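You operate a simulated robot arm through the tools that you are given. There is no shell and no other tool. Be economical: measure what you need, move in short steps, check, and stop when the job is done.

You are at the controls of a simulated robot arm. One attempt, no reset.

TASK
Clamp in the CARD slide, lower the flip card and brake the slider.
Fine: slide in the lens mount, cap word facing you; tilt the carriage screen right back.

Only the result counts: the job must be done as asked and must still hold three seconds after the hand-in. Knocking over, shifting, dropping, spilling or breaking anything else fails it. A push-on lid holds only when it is set on centred and level and pressed home; a screw cap is set on level and turned clockwise until tight.

THE ROBOT
A 7-joint arm with a two-finger gripper, on a carriage that runs on a rail from [17, 1683] to [-7, -697] (x, y) and turns from -192 to 141 degrees about z. Base frame: it is fixed where the carriage stands at the start and does not move with it; the origin is on the floor, on the carriage's upright axis, x ahead of it, y to its left, z up; the surface under the hand at the start is at about z = 800. Units: mm, degrees, N and s.
Its first joint turns from -149.0 to 149.0 degrees. Places, roughly: beam filter knob [500, 2100, 900]; beam shutter lever [600, 2200, 1200]; big carriage [800, 400, 900]; blue tip knob [600, 2000, 1100]; carriage brake [700, 400, 900]; carriage fine knob [700, 500, 900]; carriage screen [800, 300, 900]; clamp screw [700, 1900, 1100]; flip card [800, -100, 1000]; knob of the blue stop [800, 1700, 900]; knob of the green stop [700, 0, 900]; laser key [600, 2100, 1100]; lens mount [800, 500, 1000]; main switch [600, 2100, 1000]; mount clamp lever [600, 500, 1000]; mount lean knob [700, 400, 1100]. Payload 2.45 kg.
Tool frame: the origin (TCP) lies between the finger pads and is the grasp point; the fingertips stand 26 mm ahead of it; z points along the fingers, y is the line along which they close. Largest opening 96 mm; the body of the gripper starts 69 mm behind the TCP.
Orientation is told as [roll, pitch, yaw] about the base's x, y, z axes, in that order, counted from this pose: with the fingers straight down and closing along the base's y, the tool's x points along the base's -x, its y along +y and its z along -z.

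THE INTERFACE
- The arm moves only by the tool send_rows. Its arguments are lists of equal length, an entry for each row: "claw": the gripper command, from -1 (shut) to 1 (fully open), values between in proportion; "delta_pos": the shift along the base's x, y, z in units of 30 mm (1.0 is 30 mm), a list of three; "rotation": the turn, a rotation vector about the base's x, y, z in units of 8 degrees (1.0 is 8 degrees), a list of three. In form: {"claw": [claw, ...], "delta_pos": [[tx, ty, tz], ...], "rotation": [[rx, ry, rz], ...]}. A call has 1 to 12 rows; each row shifts and turns the commanded pose from where the row before left it. A call with a number of a shift or a turn outside -1 to 1 is refused whole. Rows are played at 5 a second. More than 50 mm and 8.6 degrees between two rows, or a gripper value outside its range, and nothing of the call is played. A pose out of reach is approached as far as the arm can. The call stops where the force on the tool passes 40 N (or 10 N more than at its start, if that is more) or the arm is blocked; 0.2 s more then pass. The fingers move at their own pace and stop on an object; they squeeze with about 39 N. The grip force told is the motor's: it shows also when the fingers shut on nothing. Time passes only in rows, and 0.2 s behind the last, so rows that do not move let the fingers close. The reply holds the time, the measured pose of the TCP, the force on the tool along the base axes, the opening and the grip force, in the units named above and with some noise, with the torque about the TCP (base axes, N m) and any sound that the robot's microphone picked up.
- Cameras (640 x 400 px; columns grow to the right, rows downward): "scene" is now at [37.7, 179.3, 1672.1]; the picture's right is [0.10, -0.99, 0.00], its down [-0.70, -0.07, -0.71] and it looks along [0.71, 0.07, -0.70] (base axes); focal length 295 px, centre (320, 200). "wrist" rides on the gripper at [82, 3, -98] in the tool frame; the picture's right is [-0.04, 1.00, 0.00], its down [-0.73, -0.03, -0.68] and it looks along [-0.68, -0.03, 0.73] (tool axes); focal length 256 px, centre (320, 200). There is no depth. A picture from a camera that has moved, and an enlarged one, comes with that camera's place and axes in the base frame and with its lens.
- get_image(camera): a new picture of that camera. No time passes.
- move_column(by): slides the trunk up (or, below 0, down) by that many mm; the arm and the scene camera ride with it, the base frame stays. It gives what a move gives, with no picture.
- drive_base(legs): drives the robot by 1 to 6 legs, each [ahead, left, turn to the left] in mm, mm and degrees, along the robot's own axes; the way and the turn of a leg run together, so that a leg with both is an arc; at most 1500 mm and 180 degrees a leg. The arm and the cameras ride along, it lands a little off, and it stops where it bumps. It keeps to its track: a leg is cut to what the track allows. It gives what a move gives.
- aim_head(pan, tilt): turns the head with the scene camera to pan (to the left, within 155 degrees either way) and tilt (down, from -29 to 69), counted from straight ahead of the robot. It gives what a move gives.
- zoom(camera, box): a new picture of the part [left, top, right, bottom] of that camera's present view, enlarged. No time passes.
- sign_off(): hands the job in; it is judged then, once.

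Work in short steps. Places have to be worked out from the pictures, the camera data and where the tool is seen: move nearer, look again, correct. Check each grasp and each placing, and mend what went wrong. You have 120 turns and 78 pictures in all, those below and enlarged ones among them. Open the gripper and draw the arm clear of the work before you hand the job in, unless the task says otherwise; then end with one line.

The tools are called as name(argument=value, ...) on one line, values as JSON. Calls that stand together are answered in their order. send_rows: Moves the arm, as the interface text tells. Its arguments: {"type":"object","properties":{"claw":{"type":"array"},"delta_pos":{"type":"array"},"rotation":{"type":"array"}},"required":["claw","delta_pos","rotation"]} The other tools are called the same way: move_column (by) slides the trunk up or down; drive_base (legs) drives the base; aim_head (pan, tilt) turns the head that bears the scene camera; get_image (camera) takes a picture; zoom (camera, box) takes an enlarged picture of a part of a camera's view; sign_off () hands the job in.

At the start:

```text
clock: 0.0
tcp_pos: [649.5, -118.1, 999.7]
orientation: [0.0, 0.0, 0.0]
force: [-1.1, 0.2, -0.5]
wrist_torque: [-0.01, 0.01, -0.03]
finger_gap: 96.0
grip_force: 0.0
trunk travel left (down, up): [-675.0, 35.0]
robot x, y, heading: [-1.3, 0.2, -0.1]
head pan, tilt: [6.0, 44.7]
```

scene: 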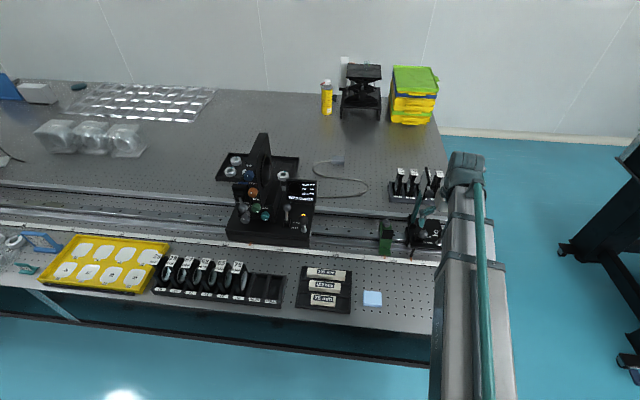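
wrist: 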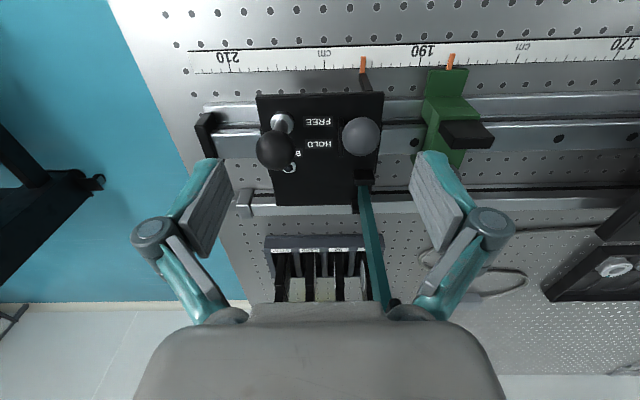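

I'll look closely at the scene first: the big carriage, the slide rack, and the flip card area.

zoom(camera="scene", box=[200, 120, 340, 260])

zoom(camera="scene", box=[140, 240, 400, 320])

zoom(camera="scene", box=[360, 150, 480, 260])

```text
2.86 times, centred on (270, 190) of scene
camera zoom: at [37.7, 179.3, 1672.1], right [0.1, -0.99, 0.0], down [-0.7, -0.07, -0.71], along [0.71, 0.07, -0.7], focal length 844 px, centre (463, 229)
```

zoom: 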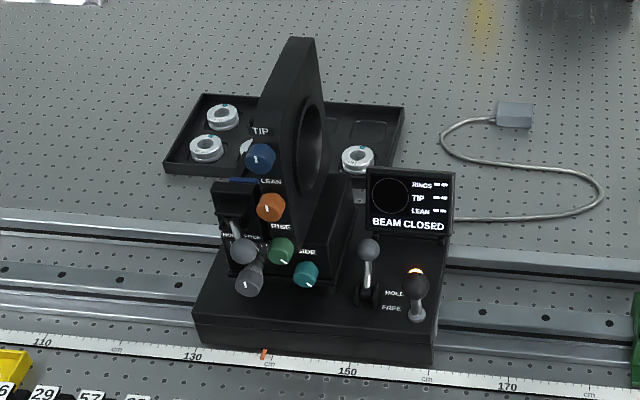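

```text
2.46 times, centred on (270, 280) of scene
camera zoom: at [37.7, 179.3, 1672.1], right [0.1, -0.99, 0.0], down [-0.7, -0.07, -0.71], along [0.71, 0.07, -0.7], focal length 727 px, centre (443, 3)
```

zoom: 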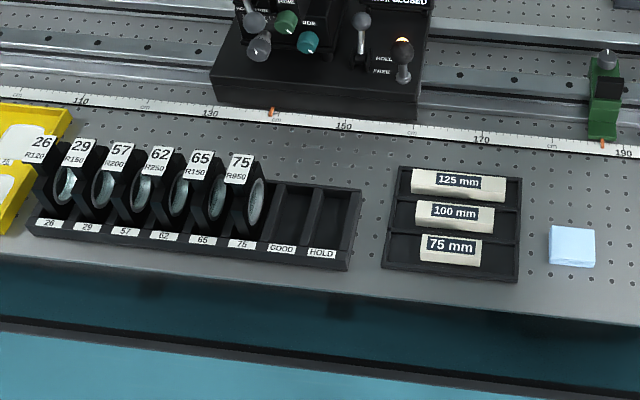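

```text
3.64 times, centred on (420, 205) of scene
camera zoom: at [37.7, 179.3, 1672.1], right [0.1, -0.99, 0.0], down [-0.7, -0.07, -0.71], along [0.71, 0.07, -0.7], focal length 1074 px, centre (-44, 182)
```

zoom: 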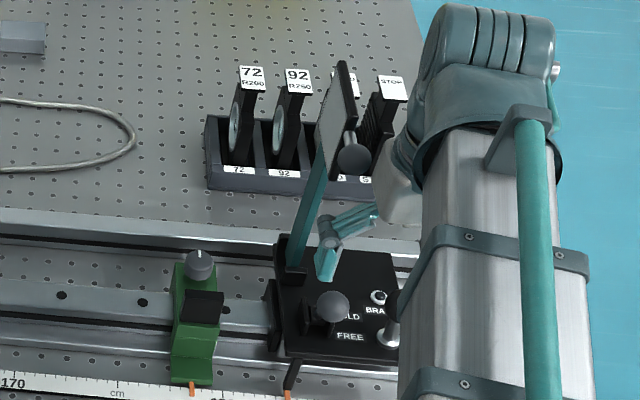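

The arm blocks the slider. I'll zoom the wrist view on it, and turn the head to see the slider and rack better.

zoom(camera="wrist", box=[180, 40, 520, 310])

send_rows(claw=[1, 1, 1, 1, 1, 1, 1, 1, 1, 1], delta_pos=[[0, 0, 1], [0, 0, 1], [0, 0, 1], [0, 0, 1], [0, 0, 1], [-0.5, -1, 0], [-0.5, -1, 0], [-0.5, -1, 0], [-0.5, -1, 0], [-0.5, -1, 0]], rotation=[[0, 0, 0], [0, 0, 0], [0, 0, 0], [0, 0, 0], [0, 0, 0], [0, 0, 0], [0, 0, 0], [0, 0, 0], [0, 0, 0], [0, 0, 0]])

```text
1.48 times, centred on (350, 175) of wrist
camera zoom: at [566.8, -115.6, 1098.4], right [0.04, 1.0, 0.0], down [0.73, -0.03, 0.68], along [0.68, -0.03, -0.73], focal length 379 px, centre (276, 237)
```

zoom: 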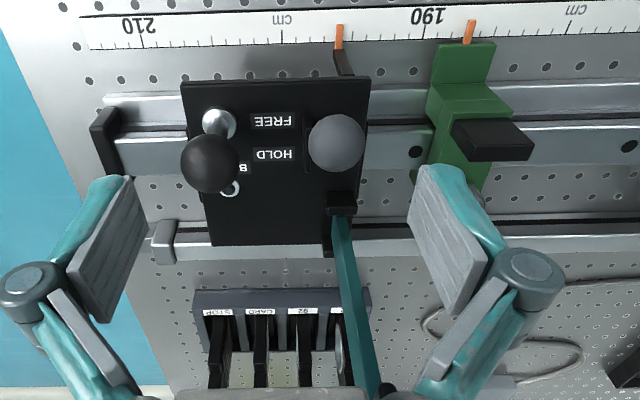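

```text
clock: 2.2
tcp_pos: [571.7, -268.6, 1150.5]
orientation: [0.0, -0.1, 0.0]
force: [-0.2, 1.0, 0.2]
wrist_torque: [-0.03, -0.01, 0.05]
finger_gap: 95.9
grip_force: 0.0
trunk travel left (down, up): [-675.0, 35.0]
robot x, y, heading: [-0.6, -1.8, -0.0]
head pan, tilt: [6.0, 44.7]
```

The arm should be out of the way now; zoom on the slider and rack again.

zoom(camera="scene", box=[360, 150, 480, 260])

get_image(camera="wrist")

```text
3.64 times, centred on (420, 205) of scene
camera zoom: at [37.5, 178.9, 1672.2], right [0.1, -0.99, 0.0], down [-0.7, -0.07, -0.71], along [0.71, 0.07, -0.7], focal length 1074 px, centre (-44, 182)
```

zoom: 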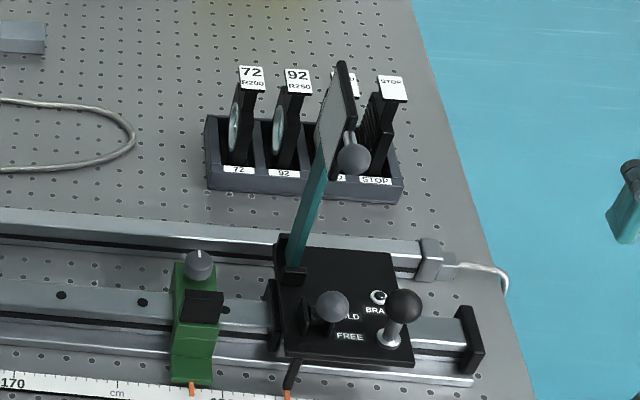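

```text
70 pictures are left
camera wrist: at [489.5, -266.2, 1247.7], right [0.04, 1.0, 0.0], down [0.73, -0.03, 0.68], along [0.68, -0.03, -0.73], focal length 256 px, centre (320, 200)
```

wrist: 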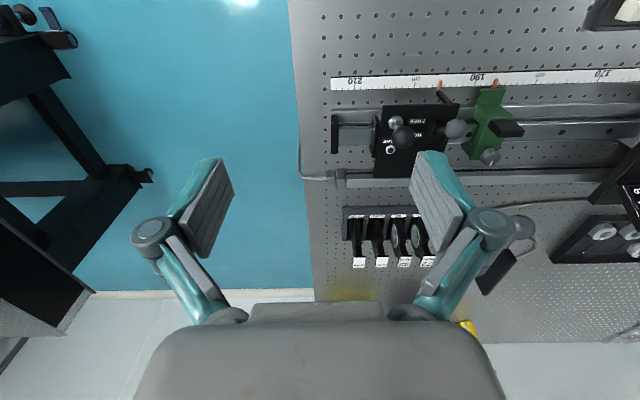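

The flip card stands up on a teal arm near (740, -85, 1100), with its own grey ball near (692, -73, 1085). I'll pitch the hand to view the slider from the robot's side.

send_rows(claw=[1, 1, 1, 1, 1], delta_pos=[[-0.4, 0.8, -0.4], [-0.4, 0.8, -0.4], [-0.4, 0.8, -0.4], [-0.4, 0.8, -0.4], [-0.4, 0.8, -0.4]], rotation=[[0, -0.6, 0], [0, -0.6, 0], [0, -0.6, 0], [0, -0.6, 0], [0, -0.6, 0]])

get_image(camera="wrist")

```text
clock: 3.4
tcp_pos: [556.0, -162.7, 1102.1]
orientation: [-0.1, -24.0, 0.0]
force: [-0.3, -0.4, -1.0]
wrist_torque: [-0.01, -0.01, -0.01]
finger_gap: 96.0
grip_force: 0.1
out of reach, approached as far as the arm can: row 4, 5
trunk travel left (down, up): [-675.0, 35.0]
robot x, y, heading: [0.2, 3.4, -0.0]
head pan, tilt: [6.0, 44.7]
```

```text
69 pictures are left
camera wrist: at [441.9, -160.1, 1158.7], right [0.04, 1.0, 0.02], down [0.39, -0.03, 0.92], along [0.92, -0.03, -0.4], focal length 256 px, centre (320, 200)
```

wrist: 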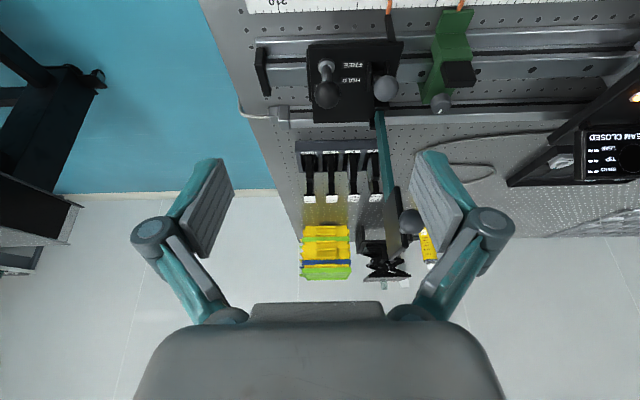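

Zoom into this view.

zoom(camera="wrist", box=[280, 20, 480, 145])

zoom(camera="wrist", box=[280, 135, 480, 260])

```text
3.20 times, centred on (380, 82) of wrist
camera zoom: at [441.9, -160.1, 1158.7], right [0.04, 1.0, 0.02], down [0.39, -0.03, 0.92], along [0.92, -0.03, -0.4], focal length 819 px, centre (128, 576)
```

zoom: 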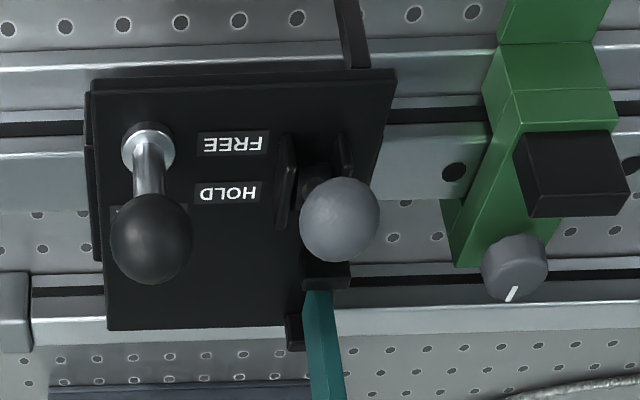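

```text
3.20 times, centred on (380, 198) of wrist
camera zoom: at [441.9, -160.1, 1158.7], right [0.04, 1.0, 0.02], down [0.39, -0.03, 0.92], along [0.92, -0.03, -0.4], focal length 819 px, centre (128, 208)
```

zoom: 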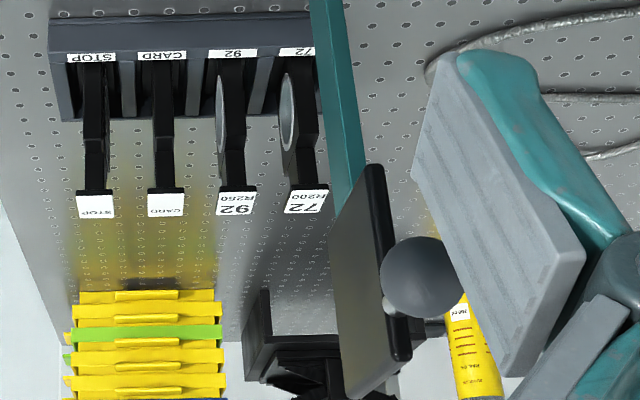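

The brake lever of the slider stands at FREE, its black ball near (677, -157, 923); HOLD is further away (+x). I'll shut the fingers, straighten the tool and go in front of the ball.

send_rows(claw=[-1, -1, -1, -1, -1, -1], delta_pos=[[0.4, 0, -0.5], [0.4, 0, -0.5], [0.4, 0, -0.5], [0.4, 0.2, -0.5], [0.4, 0, -0.5], [0.3, 0, -0.5]], rotation=[[0, 0.6, 0], [0, 0.6, 0], [0, 0.6, 0], [0, 0.6, 0], [0, 0.6, 0], [0, 0, 0]])

get_image(camera="wrist")

```text
clock: 4.8
tcp_pos: [621.7, -158.5, 1011.3]
orientation: [-0.1, 0.0, 0.0]
force: [-0.5, 0.0, 0.5]
wrist_torque: [0.02, -0.05, 0.0]
finger_gap: 0.0
grip_force: 28.7
trunk travel left (down, up): [-675.0, 35.0]
robot x, y, heading: [1.3, -3.0, 0.2]
head pan, tilt: [6.0, 44.7]
```

```text
66 pictures are left
camera wrist: at [540.1, -155.8, 1111.2], right [0.04, 1.0, 0.0], down [0.73, -0.03, 0.68], along [0.68, -0.03, -0.74], focal length 256 px, centre (320, 200)
```

wrist: 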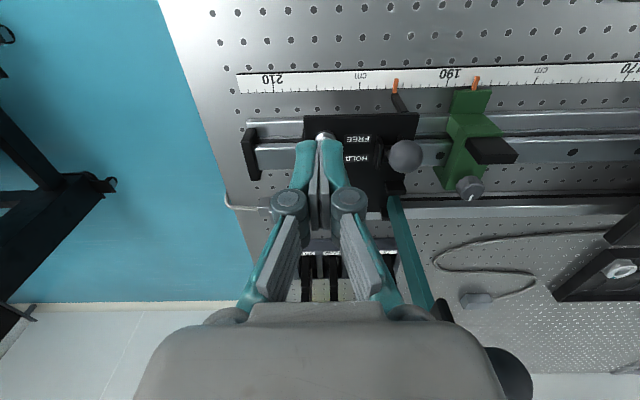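

Descend in front of the ball, then push gently in +x.

send_rows(claw=[-1, -1, -1, -1, -1, -1], delta_pos=[[0, 0, -0.9], [0, 0, -0.9], [0, 0, -0.6], [0.5, 0, 0], [0.4, 0, 0], [0.4, 0, 0]], rotation=[[0, 0, 0], [0, 0, 0], [0, 0, 0], [0, 0, 0], [0, 0, 0], [0, 0, 0]])

zoom(camera="scene", box=[380, 190, 460, 260])

```text
clock: 6.2
tcp_pos: [648.9, -158.2, 940.3]
orientation: [0.1, 1.3, -0.2]
force: [-9.6, 0.1, -1.4]
wrist_torque: [0.02, 0.21, 0.02]
finger_gap: 0.0
grip_force: 28.0
trunk travel left (down, up): [-675.0, 35.0]
robot x, y, heading: [-1.0, 0.9, -0.1]
head pan, tilt: [6.0, 44.7]
stopped in row 6: the force on the tool passed its limit at 49 N (the readings are from after the stop); the commanded pose is now the measured one
```

```text
5.71 times, centred on (420, 225) of scene
camera zoom: at [37.6, 179.4, 1672.3], right [0.1, -0.99, 0.0], down [-0.7, -0.07, -0.71], along [0.71, 0.07, -0.7], focal length 1688 px, centre (-251, 57)
```

zoom: 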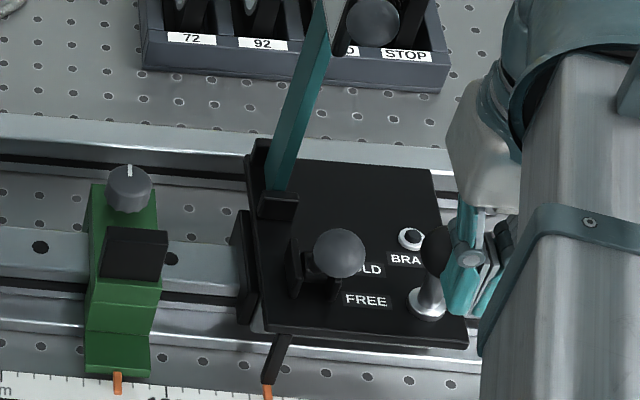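

The black ball is a fixed handle (it didn't budge); the HOLD/FREE lever is the grey ball near (664, -89, 930), leaning toward FREE. I back off, shift over in front of it and push +x.

send_rows(claw=[-1, -1, -1, -1, -1, -1, -1, -1, -1], delta_pos=[[-0.9, 0, 0], [-0.5, 0.8, 0.1], [0, 0.8, 0.1], [0, 0.7, 0], [0.8, 0, 0], [0.6, 0, 0], [0.5, 0, 0], [0.4, 0, 0], [0.4, 0, 0]], rotation=[[0, 0, 0], [0, 0, 0], [0, 0, 0], [0, 0, 0], [0, 0, 0], [0, 0, 0], [0, 0, 0], [0, 0, 0], [0, 0, 0]])

zoom(camera="scene", box=[380, 190, 460, 260])

```text
clock: 7.7
tcp_pos: [645.1, -87.9, 946.6]
orientation: [0.1, 1.7, -0.1]
force: [-16.2, -1.9, 3.4]
wrist_torque: [0.27, -1.87, 0.08]
finger_gap: 6.2
grip_force: 28.6
trunk travel left (down, up): [-675.0, 35.0]
robot x, y, heading: [-0.0, 4.1, -0.5]
head pan, tilt: [6.0, 44.7]
stopped in row 7: the force on the tool passed its limit at 53 N (the readings are from after the stop); the commanded pose is now the measured one
```

```text
5.71 times, centred on (420, 225) of scene
camera zoom: at [35.9, 179.1, 1672.5], right [0.1, -0.99, 0.0], down [-0.7, -0.07, -0.71], along [0.71, 0.07, -0.7], focal length 1688 px, centre (-251, 57)
```

zoom: 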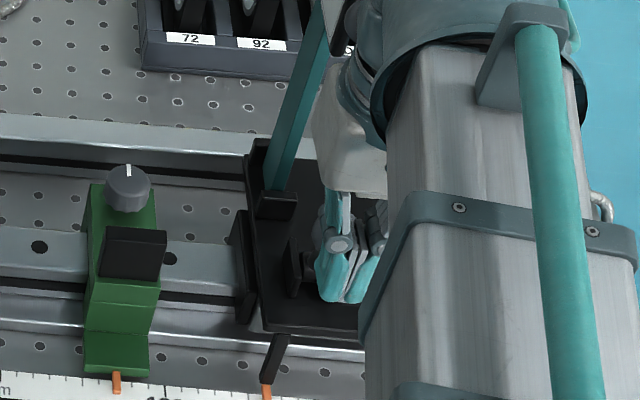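

Contact made; fast impact tripped the limit. Continue pushing slowly.

send_rows(claw=[-1, -1, -1, -1, -1, -1, -1, -1], delta_pos=[[-0.2, 0, 0], [0.15, 0, 0.2], [0.15, 0, 0], [0.15, 0, 0], [0.15, 0, 0], [0.15, 0, 0], [0.15, 0, 0], [0.15, 0, 0]], rotation=[[0, 0, 0], [0, 0, 0], [0, 0, 0], [0, 0, 0], [0, 0, 0], [0, 0, 0], [0, 0, 0], [0, 0, 0]])

```text
clock: 8.6
tcp_pos: [645.1, -88.7, 951.2]
orientation: [0.0, 2.1, -0.2]
force: [-11.6, -1.3, 1.1]
wrist_torque: [0.31, -1.32, 0.05]
finger_gap: 6.3
grip_force: 28.7
trunk travel left (down, up): [-675.0, 35.0]
robot x, y, heading: [-0.6, -4.4, 0.0]
head pan, tilt: [6.0, 44.7]
stopped in row 4: the force on the tool passed its limit at 46 N (the readings are from after the stop); the commanded pose is now the measured one
```

The torque says contact is ~115 mm above the TCP: the hand is touching the flip card's ball. So the card goes first. Back off, rise, and look.

send_rows(claw=[-1, -1, -1, -1, -1, -1, -1], delta_pos=[[-0.9, 0, 0], [-0.9, 0, 0], [-0.3, 0.2, 1], [0, 0.8, 1], [0, 0.8, 1], [0, 0.8, 1], [0, 0, 1]], rotation=[[0, -0.25, 0], [0, 0, 0], [0, 0, 0], [0, 0, 0], [0, 0, 0], [0, 0, 0], [0, 0, 0]])

get_image(camera="wrist")

```text
clock: 10.2
tcp_pos: [585.0, -10.3, 1102.2]
orientation: [0.0, 0.1, -0.1]
force: [0.8, -0.2, -1.0]
wrist_torque: [-0.01, -0.01, 0.01]
finger_gap: 0.1
grip_force: 29.0
trunk travel left (down, up): [-675.0, 35.0]
robot x, y, heading: [0.2, -1.5, 0.2]
head pan, tilt: [6.0, 44.7]
```

```text
63 pictures are left
camera wrist: at [502.7, -7.3, 1200.9], right [0.04, 1.0, 0.0], down [0.73, -0.03, 0.68], along [0.68, -0.03, -0.73], focal length 256 px, centre (320, 200)
```

wrist: 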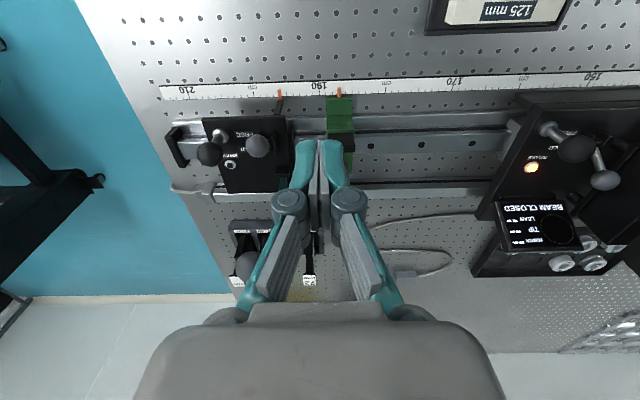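

Card ball is near (692, -78, 1078). I go to its +y side and push gently in -y to learn the hinge direction.

send_rows(claw=[-1, -1, -1, -1, -1, -1, -1, -1, -1, -1], delta_pos=[[0.9, 0, 0], [0.9, 0, 0], [0.9, 0, 0], [0.7, 0, -0.4], [0, -0.7, 0], [0, -0.2, 0], [0, -0.2, 0], [0, -0.2, 0], [0, -0.2, 0], [0, -0.2, 0]], rotation=[[0, 0, 0], [0, 0, 0], [0, 0, 0], [0, 0, 0], [0, 0, 0], [0, 0, 0], [0, 0, 0], [0, 0, 0], [0, 0, 0], [0, 0, 0]])

get_image(camera="scene")

```text
clock: 12.3
tcp_pos: [687.3, -62.1, 1088.9]
orientation: [0.1, 0.0, -0.1]
force: [0.2, 1.0, -0.1]
wrist_torque: [-0.02, -0.01, 0.0]
finger_gap: 0.0
grip_force: 28.8
trunk travel left (down, up): [-675.0, 35.0]
robot x, y, heading: [1.0, -1.1, -0.1]
head pan, tilt: [6.0, 44.7]
```

```text
62 pictures are left
camera scene: at [37.9, 179.2, 1672.1], right [0.1, -0.99, 0.0], down [-0.7, -0.07, -0.71], along [0.71, 0.07, -0.7], focal length 295 px, centre (320, 200)
```

scene: 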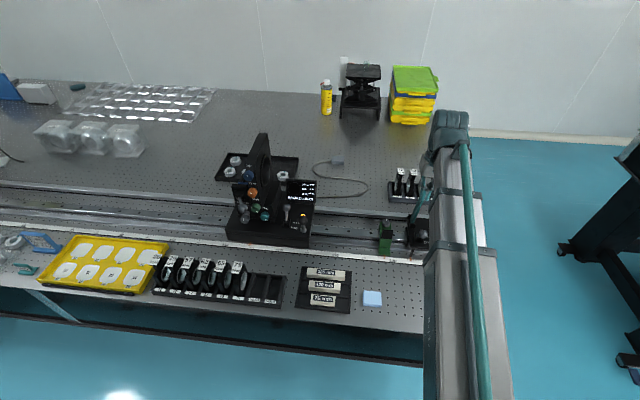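

No contact yet; continue pushing in -y.

send_rows(claw=[-1, -1, -1, -1, -1, -1, -1], delta_pos=[[0, -0.2, 0], [0, -0.2, 0], [0, -0.2, 0], [0, -0.2, 0], [0, -0.2, 0], [0, -0.2, 0], [0, -0.2, 0]], rotation=[[0, 0, 0], [0, 0, 0], [0, 0, 0], [0, 0, 0], [0, 0, 0], [0, 0, 0], [0, 0, 0]])

zoom(camera="scene", box=[380, 150, 480, 230])

get_image(camera="wrist")

```text
clock: 13.9
tcp_pos: [686.1, -103.7, 1088.7]
orientation: [0.0, 0.0, -0.1]
force: [-1.0, -0.7, 0.3]
wrist_torque: [0.0, 0.0, -0.03]
finger_gap: 0.0
grip_force: 28.6
trunk travel left (down, up): [-675.0, 35.0]
robot x, y, heading: [-0.8, -0.0, 0.1]
head pan, tilt: [6.0, 44.7]
```

```text
5.00 times, centred on (430, 190) of scene
camera zoom: at [38.0, 179.1, 1672.2], right [0.1, -0.99, 0.0], down [-0.7, -0.07, -0.71], along [0.71, 0.07, -0.7], focal length 1477 px, centre (-230, 250)
```

zoom: 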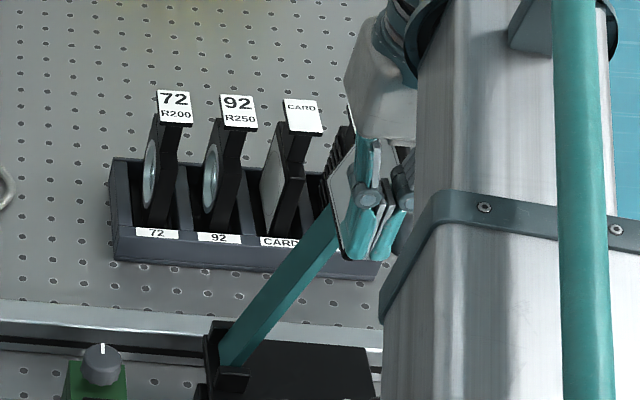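

```text
60 pictures are left
camera wrist: at [604.6, -100.9, 1187.2], right [0.04, 1.0, 0.0], down [0.73, -0.03, 0.68], along [0.68, -0.03, -0.73], focal length 256 px, centre (320, 200)
```

wrist: 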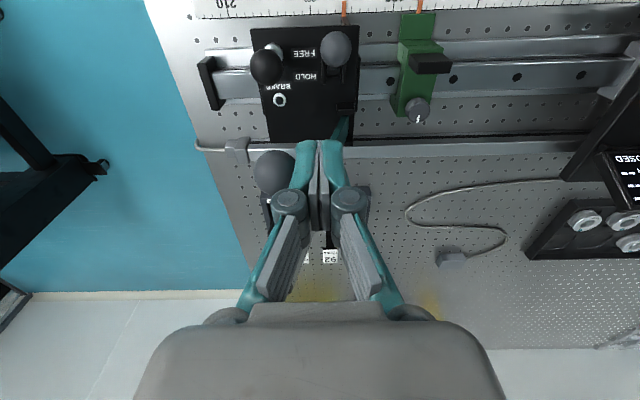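

It swings freely toward -y and stays by hinge friction. Keep pushing along the arc, lowering as it goes.

send_rows(claw=[-1, -1, -1, -1, -1, -1, -1, -1, -1, -1], delta_pos=[[0, -0.4, -0.06], [0, -0.4, -0.08], [0, -0.4, -0.12], [0, -0.4, -0.16], [0, -0.4, -0.2], [0, -0.4, -0.25], [0, -0.4, -0.3], [0, -0.4, -0.35], [0, -0.35, -0.4], [0, -0.3, -0.4]], rotation=[[0, 0, 0], [0, 0, 0], [0, 0, 0], [0, 0, 0], [0, 0, 0], [0, 0, 0], [0, 0, 0], [0, 0, 0], [0, 0, 0], [0, 0, 0]])

get_image(camera="wrist")

```text
clock: 16.1
tcp_pos: [688.3, -219.9, 1017.5]
orientation: [0.0, 0.1, 0.0]
force: [-0.5, -0.4, 0.1]
wrist_torque: [-0.01, 0.02, 0.05]
finger_gap: 0.0
grip_force: 28.2
trunk travel left (down, up): [-675.0, 35.0]
robot x, y, heading: [0.7, -0.8, -0.0]
head pan, tilt: [6.0, 44.7]
```

```text
59 pictures are left
camera wrist: at [605.2, -217.6, 1115.7], right [0.04, 1.0, 0.0], down [0.73, -0.03, 0.68], along [0.68, -0.03, -0.73], focal length 256 px, centre (320, 200)
```

wrist: 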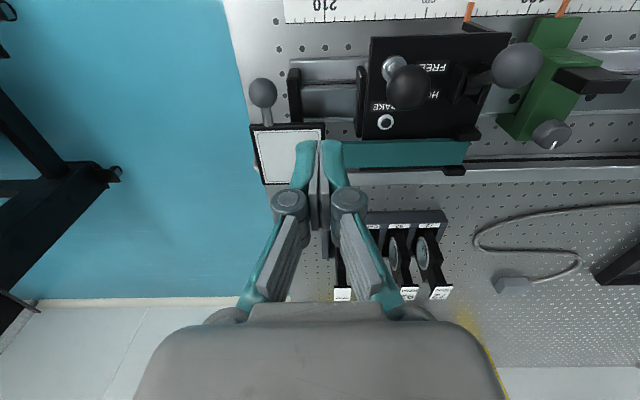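

The card has dropped flat toward -y (ball near (689, -274, 885)). I'll press the ball lightly from above to be sure it's fully down.

send_rows(claw=[-1, -1, -1, -1, -1, -1, -1, -1, -1, -1, -1], delta_pos=[[0, -0.9, 0], [0, -0.9, 0], [0, 0, -0.9], [0, 0, -0.9], [0, 0, -0.3], [0, 0, -0.2], [0, 0, -0.2], [0, 0, -0.2], [0, 0, -0.2], [0, 0, -0.2], [0, 0, -0.2]], rotation=[[0, 0, 0], [0, 0, 0], [0, 0, 0], [0, 0, 0], [0, 0, 0], [0, 0, 0], [0, 0, 0], [0, 0, 0], [0, 0, 0], [0, 0, 0], [0, 0, 0]])

zoom(camera="scene", box=[380, 160, 480, 260])

```text
clock: 18.6
tcp_pos: [686.6, -274.0, 919.4]
orientation: [-0.1, 0.0, -0.1]
force: [0.3, 0.0, -0.4]
wrist_torque: [-0.02, -0.01, 0.02]
finger_gap: 0.5
grip_force: 28.6
trunk travel left (down, up): [-675.0, 35.0]
robot x, y, heading: [-0.2, 0.0, 0.0]
head pan, tilt: [6.0, 44.7]
```

```text
4.00 times, centred on (430, 210) of scene
camera zoom: at [38.0, 179.2, 1672.1], right [0.1, -0.99, 0.0], down [-0.7, -0.07, -0.71], along [0.71, 0.07, -0.7], focal length 1182 px, centre (-120, 160)
```

zoom: 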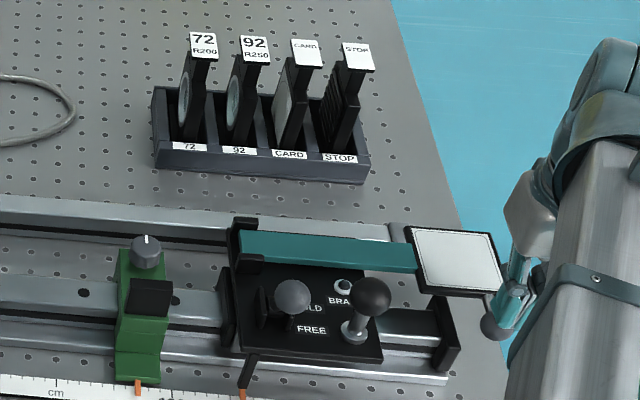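

Card lies horizontal. A few more mm down to confirm contact.

send_rows(claw=[-1, -1, -1, -1, -1], delta_pos=[[0, 0.15, -0.2], [0, 0.1, -0.2], [0, 0, -0.15], [0, 0, -0.15], [0, 0, -0.15]], rotation=[[0, 0, 0], [0, 0, 0], [0, 0, 0], [0, 0, 0], [0, 0, 0]])

```text
clock: 19.1
tcp_pos: [685.9, -266.8, 916.3]
orientation: [-0.2, -0.4, -0.1]
force: [-4.9, 3.1, 27.4]
wrist_torque: [0.09, 0.06, -0.04]
finger_gap: 5.9
grip_force: 28.9
trunk travel left (down, up): [-675.0, 35.0]
robot x, y, heading: [1.3, 1.3, -0.2]
head pan, tilt: [6.0, 44.7]
stopped in row 2: the force on the tool passed its limit at 48 N (the readings are from after the stop); the commanded pose is now the measured one
```

Card is firmly on its stop. Now rise, go in front of the grey brake ball and push it +x.

send_rows(claw=[-1, -1, -1, -1, -1, -1, -1, -1, -1, -1], delta_pos=[[0, 0, 1], [0, 0, 1], [-0.9, 0.9, 0], [-0.9, 0.9, 0], [-0.8, 0.9, 0], [0, 1, 0], [0, 1, 0], [0, 1, 0], [0, 0.23, -0.5], [0, 0, -0.6]], rotation=[[0, 0, 0], [0, 0, 0], [0, 0, 0], [0, 0, 0], [0, 0, 0], [0, 0, 0], [0, 0, 0], [0, 0, 0], [0, 0, 0], [0, 0, 0]])

send_rows(claw=[-1, -1, -1, -1, -1, -1, -1, -1, -1, -1], delta_pos=[[0.5, 0, 0], [0.2, 0, 0], [0.2, 0, 0], [0.2, 0, 0], [0.2, 0, 0], [0.2, 0, 0], [0.2, 0, 0], [0.2, 0, 0], [0.2, 0, 0], [0.2, 0, 0]], rotation=[[0, 0, 0], [0, 0, 0], [0, 0, 0], [0, 0, 0], [0, 0, 0], [0, 0, 0], [0, 0, 0], [0, 0, 0], [0, 0, 0], [0, 0, 0]])

get_image(camera="wrist")

```text
clock: 21.3
tcp_pos: [610.4, -88.7, 937.1]
orientation: [-0.1, -0.3, -0.1]
force: [0.1, 0.0, -0.3]
wrist_torque: [0.01, 0.02, 0.01]
finger_gap: 0.0
grip_force: 28.1
trunk travel left (down, up): [-675.0, 35.0]
robot x, y, heading: [-0.7, -0.7, -0.0]
head pan, tilt: [6.0, 44.7]
```

```text
clock: 23.5
tcp_pos: [680.0, -90.3, 939.2]
orientation: [-0.1, -0.2, -0.2]
force: [0.4, -0.7, 0.2]
wrist_torque: [0.02, -0.04, -0.03]
finger_gap: 0.3
grip_force: 28.2
trunk travel left (down, up): [-675.0, 35.0]
robot x, y, heading: [4.4, 2.5, 0.1]
head pan, tilt: [6.0, 44.7]
```

```text
57 pictures are left
camera wrist: at [597.6, -86.9, 1037.1], right [0.04, 1.0, 0.0], down [0.73, -0.03, 0.68], along [0.68, -0.03, -0.73], focal length 256 px, centre (320, 200)
```

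wrist: 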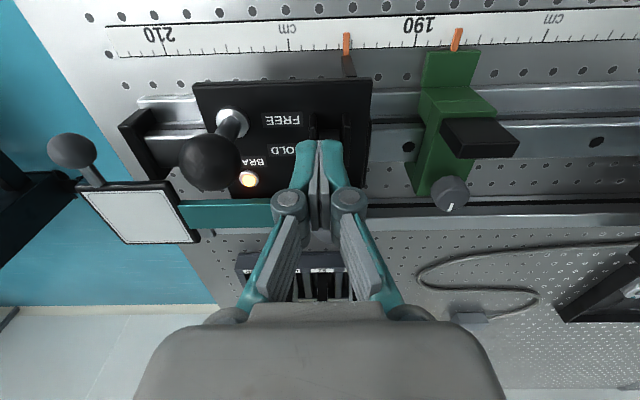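

The BRAKE lamp is lit. Push a bit further to the lever's stop, then back off and check.

send_rows(claw=[-1, -1, -1, -1, -1], delta_pos=[[0.15, 0, 0], [0.15, 0, 0], [0.15, 0, 0], [0.15, 0, 0], [0.15, 0, 0]], rotation=[[0, 0, 0], [0, 0, 0], [0, 0, 0], [0, 0, 0], [0, 0, 0]])

send_rows(claw=[-1, -1, -1, -1, -1, -1, -1, -1, -1], delta_pos=[[-1, 0, 0], [-1, 0, 0.3], [-1, 0, 1], [0, 0, 1], [0, 0.5, 1], [0, 0.5, 1], [0, 0, 1], [0, 0, 1], [0, 0, 1]], rotation=[[0, 0, 0], [0, 0, 0], [0, 0, 0], [0, 0, 0], [0, 0, 0], [0, 0, 0], [0, 0, 0], [0, 0, 0], [0, 0, 0]])

get_image(camera="wrist")

```text
clock: 24.7
tcp_pos: [690.1, -90.5, 939.4]
orientation: [-0.2, 0.7, -0.1]
force: [-9.8, -0.7, 7.3]
wrist_torque: [0.07, 0.14, 0.09]
finger_gap: 0.0
grip_force: 28.8
trunk travel left (down, up): [-675.0, 35.0]
robot x, y, heading: [0.5, -1.2, -0.2]
head pan, tilt: [6.0, 44.7]
stopped in row 5: the force on the tool passed its limit at 44 N (the readings are from after the stop); the commanded pose is now the measured one
```

```text
clock: 26.7
tcp_pos: [605.2, -60.7, 1160.8]
orientation: [-0.1, 0.6, -0.1]
force: [0.2, 0.0, 0.6]
wrist_torque: [0.03, 0.0, 0.01]
finger_gap: 0.1
grip_force: 28.1
trunk travel left (down, up): [-675.0, 35.0]
robot x, y, heading: [3.3, -2.7, -0.3]
head pan, tilt: [6.0, 44.7]
```

```text
56 pictures are left
camera wrist: at [524.5, -57.1, 1260.3], right [0.04, 1.0, 0.0], down [0.74, -0.03, 0.67], along [0.67, -0.03, -0.74], focal length 256 px, centre (320, 200)
```

wrist: 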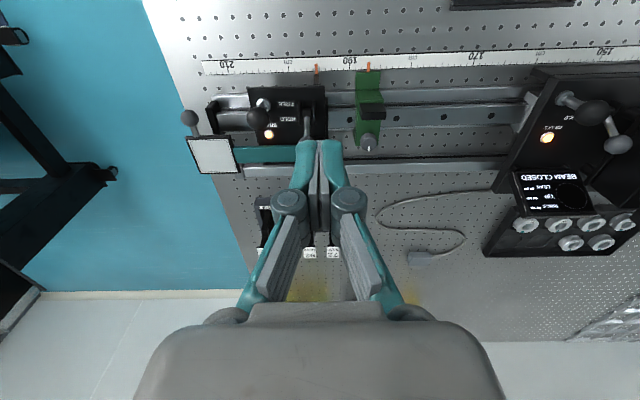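

Slider is braked (lamp lit), card is down. Next, survey the big carriage: raise and retract the arm, then drive left ~380 mm.

send_rows(claw=[-1, -1, -1, -1], delta_pos=[[-0.6, 0, 1], [-0.6, 0, 0.8], [-0.6, 0, 0], [-0.5, 0, 0]], rotation=[[0, 0, 0], [0, 0, 0], [0, 0, 0], [0, 0, 0]])

drive_base(legs=[[0, 400, 0]])

get_image(camera="wrist")

zoom(camera="scene", box=[260, 110, 460, 250])

```text
clock: 27.7
tcp_pos: [546.8, -61.3, 1186.9]
orientation: [-0.1, 0.2, -0.2]
force: [-0.8, -0.4, -0.2]
wrist_torque: [0.01, -0.01, 0.0]
finger_gap: 0.0
grip_force: 28.8
out of reach, approached as far as the arm can: row 2, 3, 4
trunk travel left (down, up): [-675.0, 35.0]
robot x, y, heading: [2.4, 0.4, 0.1]
head pan, tilt: [6.0, 44.7]
```

```text
clock: 30.2
tcp_pos: [551.5, 336.2, 1186.7]
orientation: [-0.1, 0.1, -0.2]
force: [0.1, 0.8, -0.1]
wrist_torque: [-0.01, 0.02, 0.01]
finger_gap: 0.0
grip_force: 28.4
trunk travel left (down, up): [-675.0, 35.0]
robot x, y, heading: [0.1, 397.5, -0.0]
head pan, tilt: [6.0, 44.7]
```

```text
55 pictures are left
camera wrist: at [469.7, 339.3, 1285.6], right [0.04, 1.0, 0.0], down [0.74, -0.03, 0.68], along [0.68, -0.03, -0.74], focal length 256 px, centre (320, 200)
```

wrist: 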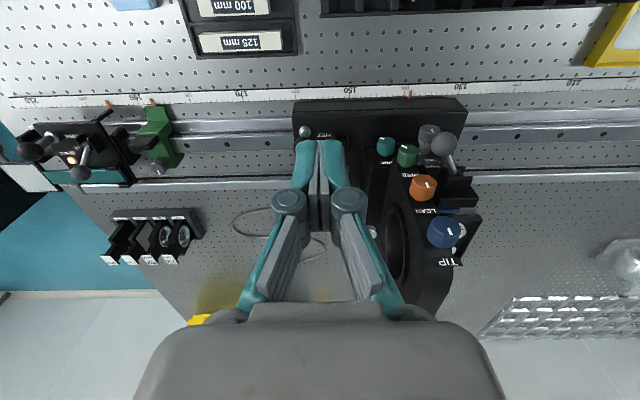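

```text
2.86 times, centred on (360, 180) of scene
camera zoom: at [42.3, 577.0, 1672.1], right [0.1, -0.99, 0.0], down [-0.7, -0.07, -0.71], along [0.71, 0.07, -0.7], focal length 844 px, centre (206, 257)
```

zoom: 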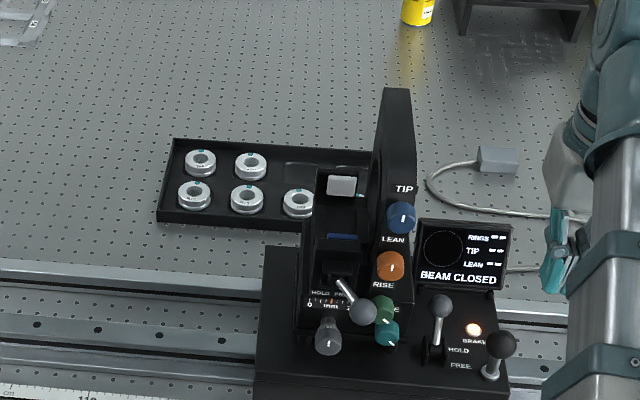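

Zoom in on the lens mount.

zoom(camera="scene", box=[345, 160, 405, 240])

zoom(camera="wrist", box=[340, 100, 500, 280])

```text
5.00 times, centred on (375, 200) of scene
camera zoom: at [42.3, 577.0, 1672.1], right [0.1, -0.99, 0.0], down [-0.7, -0.07, -0.71], along [0.71, 0.07, -0.7], focal length 1477 px, centre (45, 200)
```

zoom: 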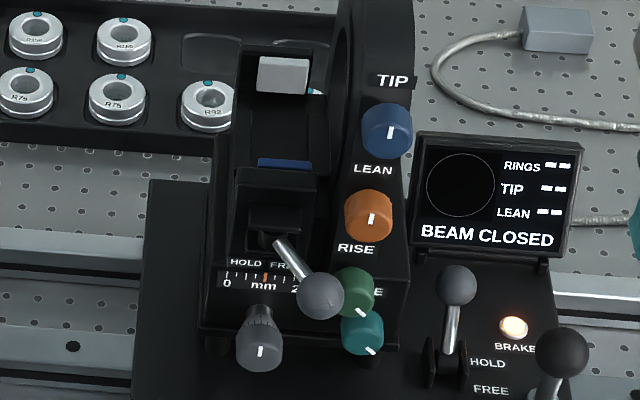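

```text
2.22 times, centred on (420, 190) of wrist
camera zoom: at [469.7, 339.3, 1285.6], right [0.04, 1.0, 0.0], down [0.74, -0.03, 0.68], along [0.68, -0.03, -0.74], focal length 569 px, centre (98, 222)
```

zoom: 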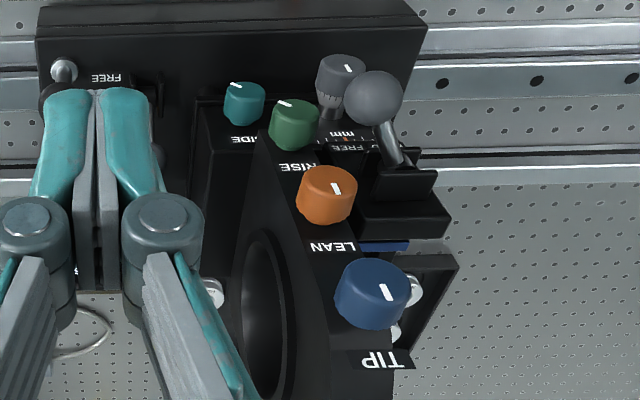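

The clamp lever points right (FREE). I need a top view of the holder's slot: raise the trunk and place the wrist camera above it.

move_column(by=35)

send_rows(claw=[-1, -1, -1, -1, -1, -1, -1], delta_pos=[[0.7, 0.8, 0.2], [0.7, 0.8, 0.2], [0.7, 0.8, 0], [0.7, 0.8, 0], [0.7, 0.8, 0], [0.7, 0.8, 0], [0.7, 0.7, 0]], rotation=[[0, 0.5, 0], [0, 0.5, 0], [0, 0.5, 0], [0, 0.5, 0], [0, 0.5, 0], [0, 0.5, 0], [0, 0, 0]])

get_image(camera="wrist")

```text
clock: 31.0
tcp_pos: [550.2, 335.3, 1221.4]
orientation: [-0.1, 0.2, -0.2]
force: [0.3, 0.5, -0.3]
wrist_torque: [0.04, 0.0, -0.01]
finger_gap: 0.0
grip_force: 28.8
trunk travel left (down, up): [-710.0, 0.0]
robot x, y, heading: [6.8, 396.0, 0.2]
head pan, tilt: [6.0, 44.7]
```

```text
clock: 32.0
tcp_pos: [664.5, 421.3, 1123.8]
orientation: [-1.1, 15.0, -0.9]
force: [-2.4, -9.9, 1.1]
wrist_torque: [0.05, -0.01, 0.01]
finger_gap: 0.2
grip_force: 28.7
out of reach, approached as far as the arm can: row 1, 2, 3, 4, 5
trunk travel left (down, up): [-710.0, 0.0]
robot x, y, heading: [0.9, 394.6, -0.4]
head pan, tilt: [6.0, 44.7]
stopped in row 5: the force on the tool passed its limit at 50 N (the readings are from after the stop); the commanded pose is now the measured one
```

```text
51 pictures are left
camera wrist: at [610.7, 426.5, 1240.0], right [0.05, 1.0, -0.03], down [0.88, -0.03, 0.47], along [0.47, -0.05, -0.88], focal length 256 px, centre (320, 200)
```

wrist: 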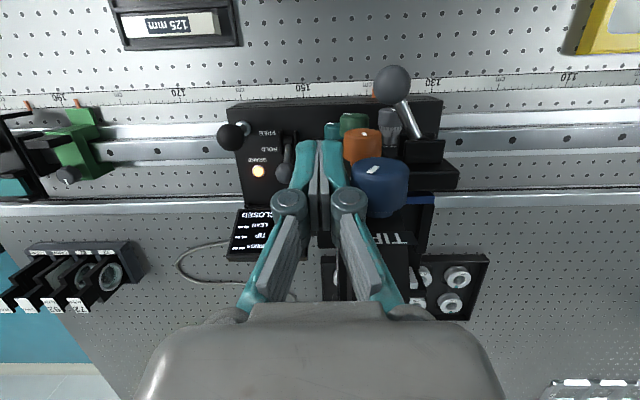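

The arm dipped (out of reach up there) and touched a knob side. Retreat the way it came and check the knobs.

send_rows(claw=[-1, -1, -1, -1, -1], delta_pos=[[0, -0.6, 0], [0, -0.8, 0], [-0.8, -0.4, 0], [-0.8, 0, 0.3], [-0.8, 0, 0.3]], rotation=[[0, 0, 0], [0, -0.4, 0], [0, -0.5, 0], [0, -0.5, 0], [0, -0.4, 0]])

zoom(camera="scene", box=[345, 160, 405, 240])

```text
clock: 33.2
tcp_pos: [592.9, 370.2, 1142.4]
orientation: [-0.7, 0.4, -0.7]
force: [-0.1, -0.4, 0.0]
wrist_torque: [0.02, -0.03, 0.01]
finger_gap: 0.0
grip_force: 28.8
trunk travel left (down, up): [-710.0, 0.0]
robot x, y, heading: [5.1, 396.8, -0.2]
head pan, tilt: [6.0, 44.7]
```

```text
5.00 times, centred on (375, 200) of scene
camera zoom: at [42.1, 576.2, 1707.1], right [0.1, -0.99, 0.0], down [-0.7, -0.07, -0.71], along [0.71, 0.07, -0.7], focal length 1477 px, centre (45, 200)
```

zoom: 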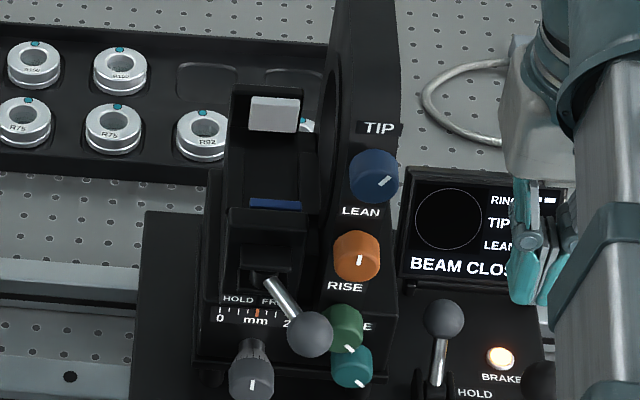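

The accidental touch turned the blue TIP knob about 45° clockwise. I'll turn it back: straddle it from above (knob axis along x, centre ≈ (658, 450, 1127)), hand rolled +22° first.

send_rows(claw=[-1, -1, 0.1, 0.1, 0.1], delta_pos=[[0, 0.4, 0.6], [0, 0.5, 0.6], [0, 0.5, 0.1], [0, 0.5, 0], [0.5, 0, 0]], rotation=[[0.7, 0, 0], [0.7, 0, 0], [0.7, 0, 0], [0.7, 0, 0.1], [0, 0, 0]])

zoom(camera="wrist", box=[220, 60, 540, 260])

```text
clock: 34.4
tcp_pos: [609.5, 427.0, 1181.4]
orientation: [21.8, 0.7, 0.3]
force: [0.3, 0.2, -0.2]
wrist_torque: [0.0, 0.04, 0.05]
finger_gap: 52.7
grip_force: 0.0
trunk travel left (down, up): [-710.0, 0.0]
robot x, y, heading: [2.5, 397.0, -0.3]
head pan, tilt: [6.0, 44.7]
```

```text
2.00 times, centred on (380, 160) of wrist
camera zoom: at [528.3, 392.5, 1275.1], right [0.04, 0.93, 0.37], down [0.74, -0.27, 0.61], along [0.67, 0.25, -0.7], focal length 512 px, centre (200, 280)
```

zoom: 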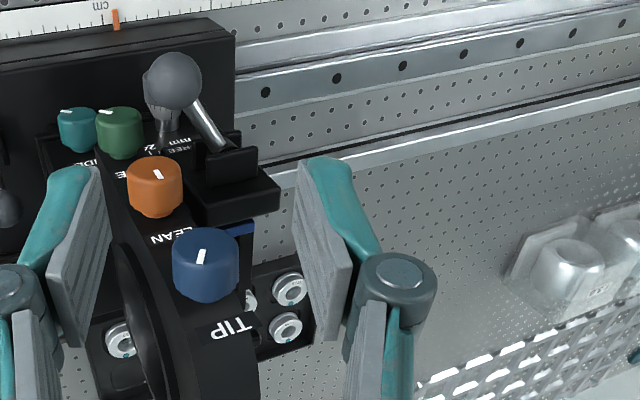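

Move in over the knob and down along the tool axis to straddle it.

send_rows(claw=[0.1, 0.1, 0.1, 0.1, 0.1, 0.1], delta_pos=[[0.7, 0, 0], [0.7, 0, 0], [0, 0.18, -0.45], [0, 0.18, -0.45], [0, 0.18, -0.45], [0, 0.18, -0.45]], rotation=[[0, 0, 0], [0, 0, 0], [0, 0, 0], [0, 0, 0], [0, 0, 0], [0, 0, 0]])

get_image(camera="wrist")

```text
clock: 35.8
tcp_pos: [647.7, 446.8, 1127.1]
orientation: [21.7, 0.8, 0.4]
force: [0.5, -0.3, -0.6]
wrist_torque: [0.0, -0.01, -0.01]
finger_gap: 52.8
grip_force: 0.0
trunk travel left (down, up): [-710.0, 0.0]
robot x, y, heading: [5.4, 398.0, -0.4]
head pan, tilt: [6.0, 44.7]
```

```text
48 pictures are left
camera wrist: at [568.2, 413.4, 1220.8], right [0.04, 0.93, 0.37], down [0.74, -0.27, 0.61], along [0.67, 0.25, -0.7], focal length 256 px, centre (320, 200)
```

wrist: 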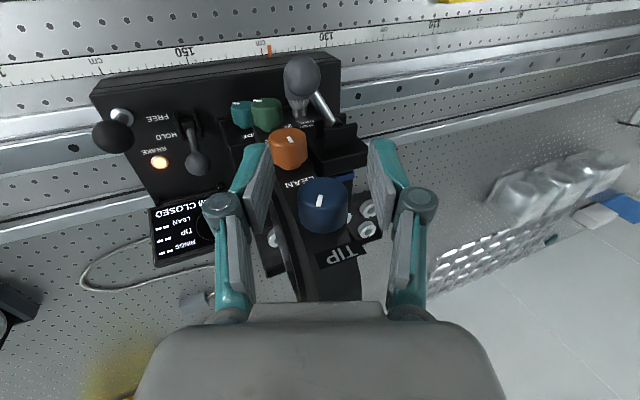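

Knob sits ~10 mm further in x; nudge +x, then close on it.

send_rows(claw=[0.1, -0.3, -0.6, -1, -1], delta_pos=[[0.27, 0.05, 0], [0, 0, 0], [0, 0, 0], [0, 0, 0], [0, 0, 0]], rotation=[[0, 0, 0], [0, 0, 0], [0, 0, 0], [0, 0, 0], [0, 0, 0]])

zoom(camera="wrist", box=[240, 100, 400, 240])

```text
clock: 37.0
tcp_pos: [657.4, 448.7, 1127.8]
orientation: [21.6, 0.8, 0.3]
force: [-1.6, -3.1, -3.7]
wrist_torque: [-0.04, -0.27, -0.7]
finger_gap: 25.7
grip_force: 44.5
trunk travel left (down, up): [-710.0, 0.0]
robot x, y, heading: [7.5, 394.0, -0.4]
head pan, tilt: [6.0, 44.7]
```

```text
2.86 times, centred on (320, 170) of wrist
camera zoom: at [576.8, 414.3, 1221.8], right [0.04, 0.93, 0.37], down [0.74, -0.27, 0.61], along [0.67, 0.25, -0.7], focal length 731 px, centre (320, 286)
```

zoom: 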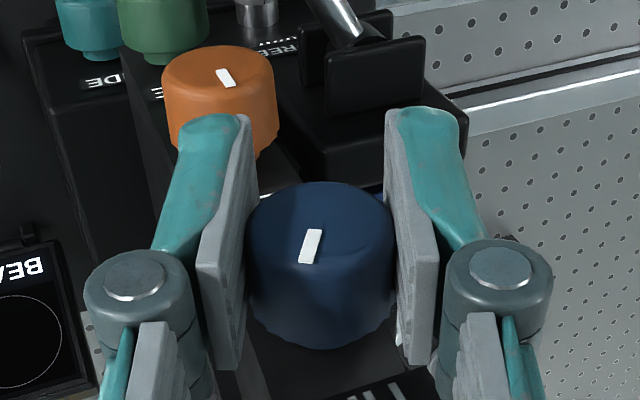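

Gripped (25.7 mm). I estimate the mark is now ~39° right of vertical versus ~5° left originally, so roll the hand −44°.

send_rows(claw=[-1, -1, -1, -1, -1, -1, -1, -1], delta_pos=[[0, 0, 0], [0, 0, 0], [0, 0, 0], [0, 0, 0], [0, 0, 0], [0, 0, 0], [0, 0, 0], [0, 0, 0]], rotation=[[-0.68, 0, 0], [-0.69, 0, 0], [-0.69, 0, 0], [-0.69, 0, 0], [-0.69, 0, 0], [-0.69, 0, 0], [-0.69, 0, 0], [-0.69, 0, 0]])

zoom(camera="wrist", box=[240, 100, 400, 240])

```text
clock: 38.8
tcp_pos: [657.5, 450.2, 1127.3]
orientation: [-22.6, 0.5, -0.1]
force: [4.9, 11.6, 28.3]
wrist_torque: [0.0, -0.14, -0.31]
finger_gap: 25.4
grip_force: 44.9
trunk travel left (down, up): [-710.0, 0.0]
robot x, y, heading: [1.2, 399.7, -0.1]
head pan, tilt: [6.0, 44.7]
```

```text
2.86 times, centred on (320, 170) of wrist
camera zoom: at [576.4, 490.8, 1218.3], right [0.04, 0.92, -0.38], down [0.74, 0.23, 0.63], along [0.67, -0.31, -0.67], focal length 731 px, centre (320, 286)
```

zoom: 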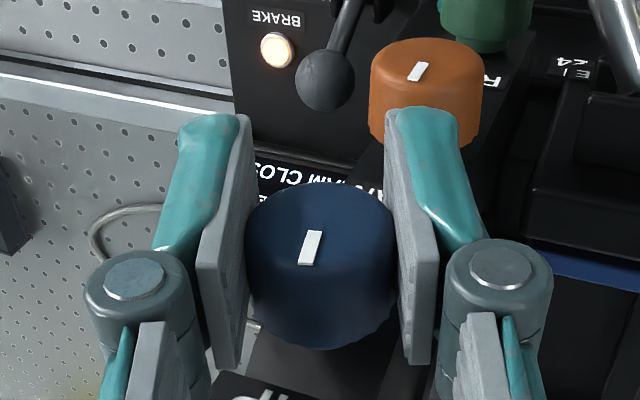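

The knob turned with the hand. Release, back out along the tool axis, and check the mark.

send_rows(claw=[0.1, 0.1, 0.1, 0.1, 0.1, 0.1, 0.1, 0.1, 0.1], delta_pos=[[0, 0, 0], [0, 0, 0], [0, 0.19, 0.46], [0, 0.19, 0.46], [0, 0.19, 0.46], [0, 0.1, 0.3], [-0.8, -0.5, 0], [-0.8, -0.8, 0], [-0.2, -0.9, 0]], rotation=[[0, 0, 0], [0, 0, 0], [0, 0, 0], [0, 0, 0], [0, 0, 0], [0, 0, 0], [0.9, 0, 0], [0.95, 0, 0], [0.95, 0, 0]])

zoom(camera="scene", box=[345, 160, 405, 240])

```text
clock: 40.8
tcp_pos: [606.5, 402.6, 1177.0]
orientation: [0.1, 0.8, 0.1]
force: [0.5, 0.2, -0.6]
wrist_torque: [0.02, -0.05, -0.01]
finger_gap: 52.7
grip_force: 0.2
trunk travel left (down, up): [-710.0, 0.0]
robot x, y, heading: [3.4, 396.7, -0.4]
head pan, tilt: [6.0, 44.7]
```

```text
5.00 times, centred on (375, 200) of scene
camera zoom: at [42.7, 575.4, 1707.2], right [0.1, -0.99, 0.0], down [-0.7, -0.07, -0.71], along [0.71, 0.07, -0.7], focal length 1477 px, centre (45, 200)
```

zoom: 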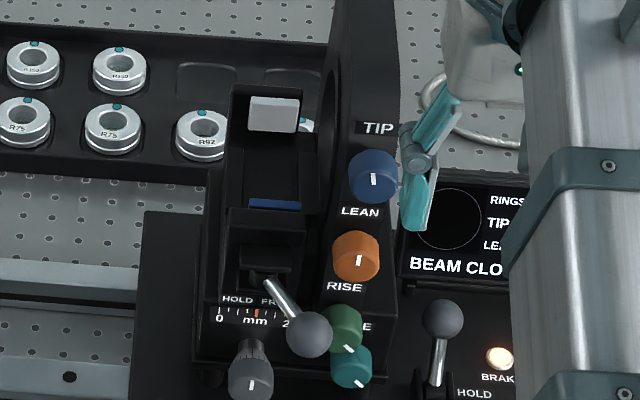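

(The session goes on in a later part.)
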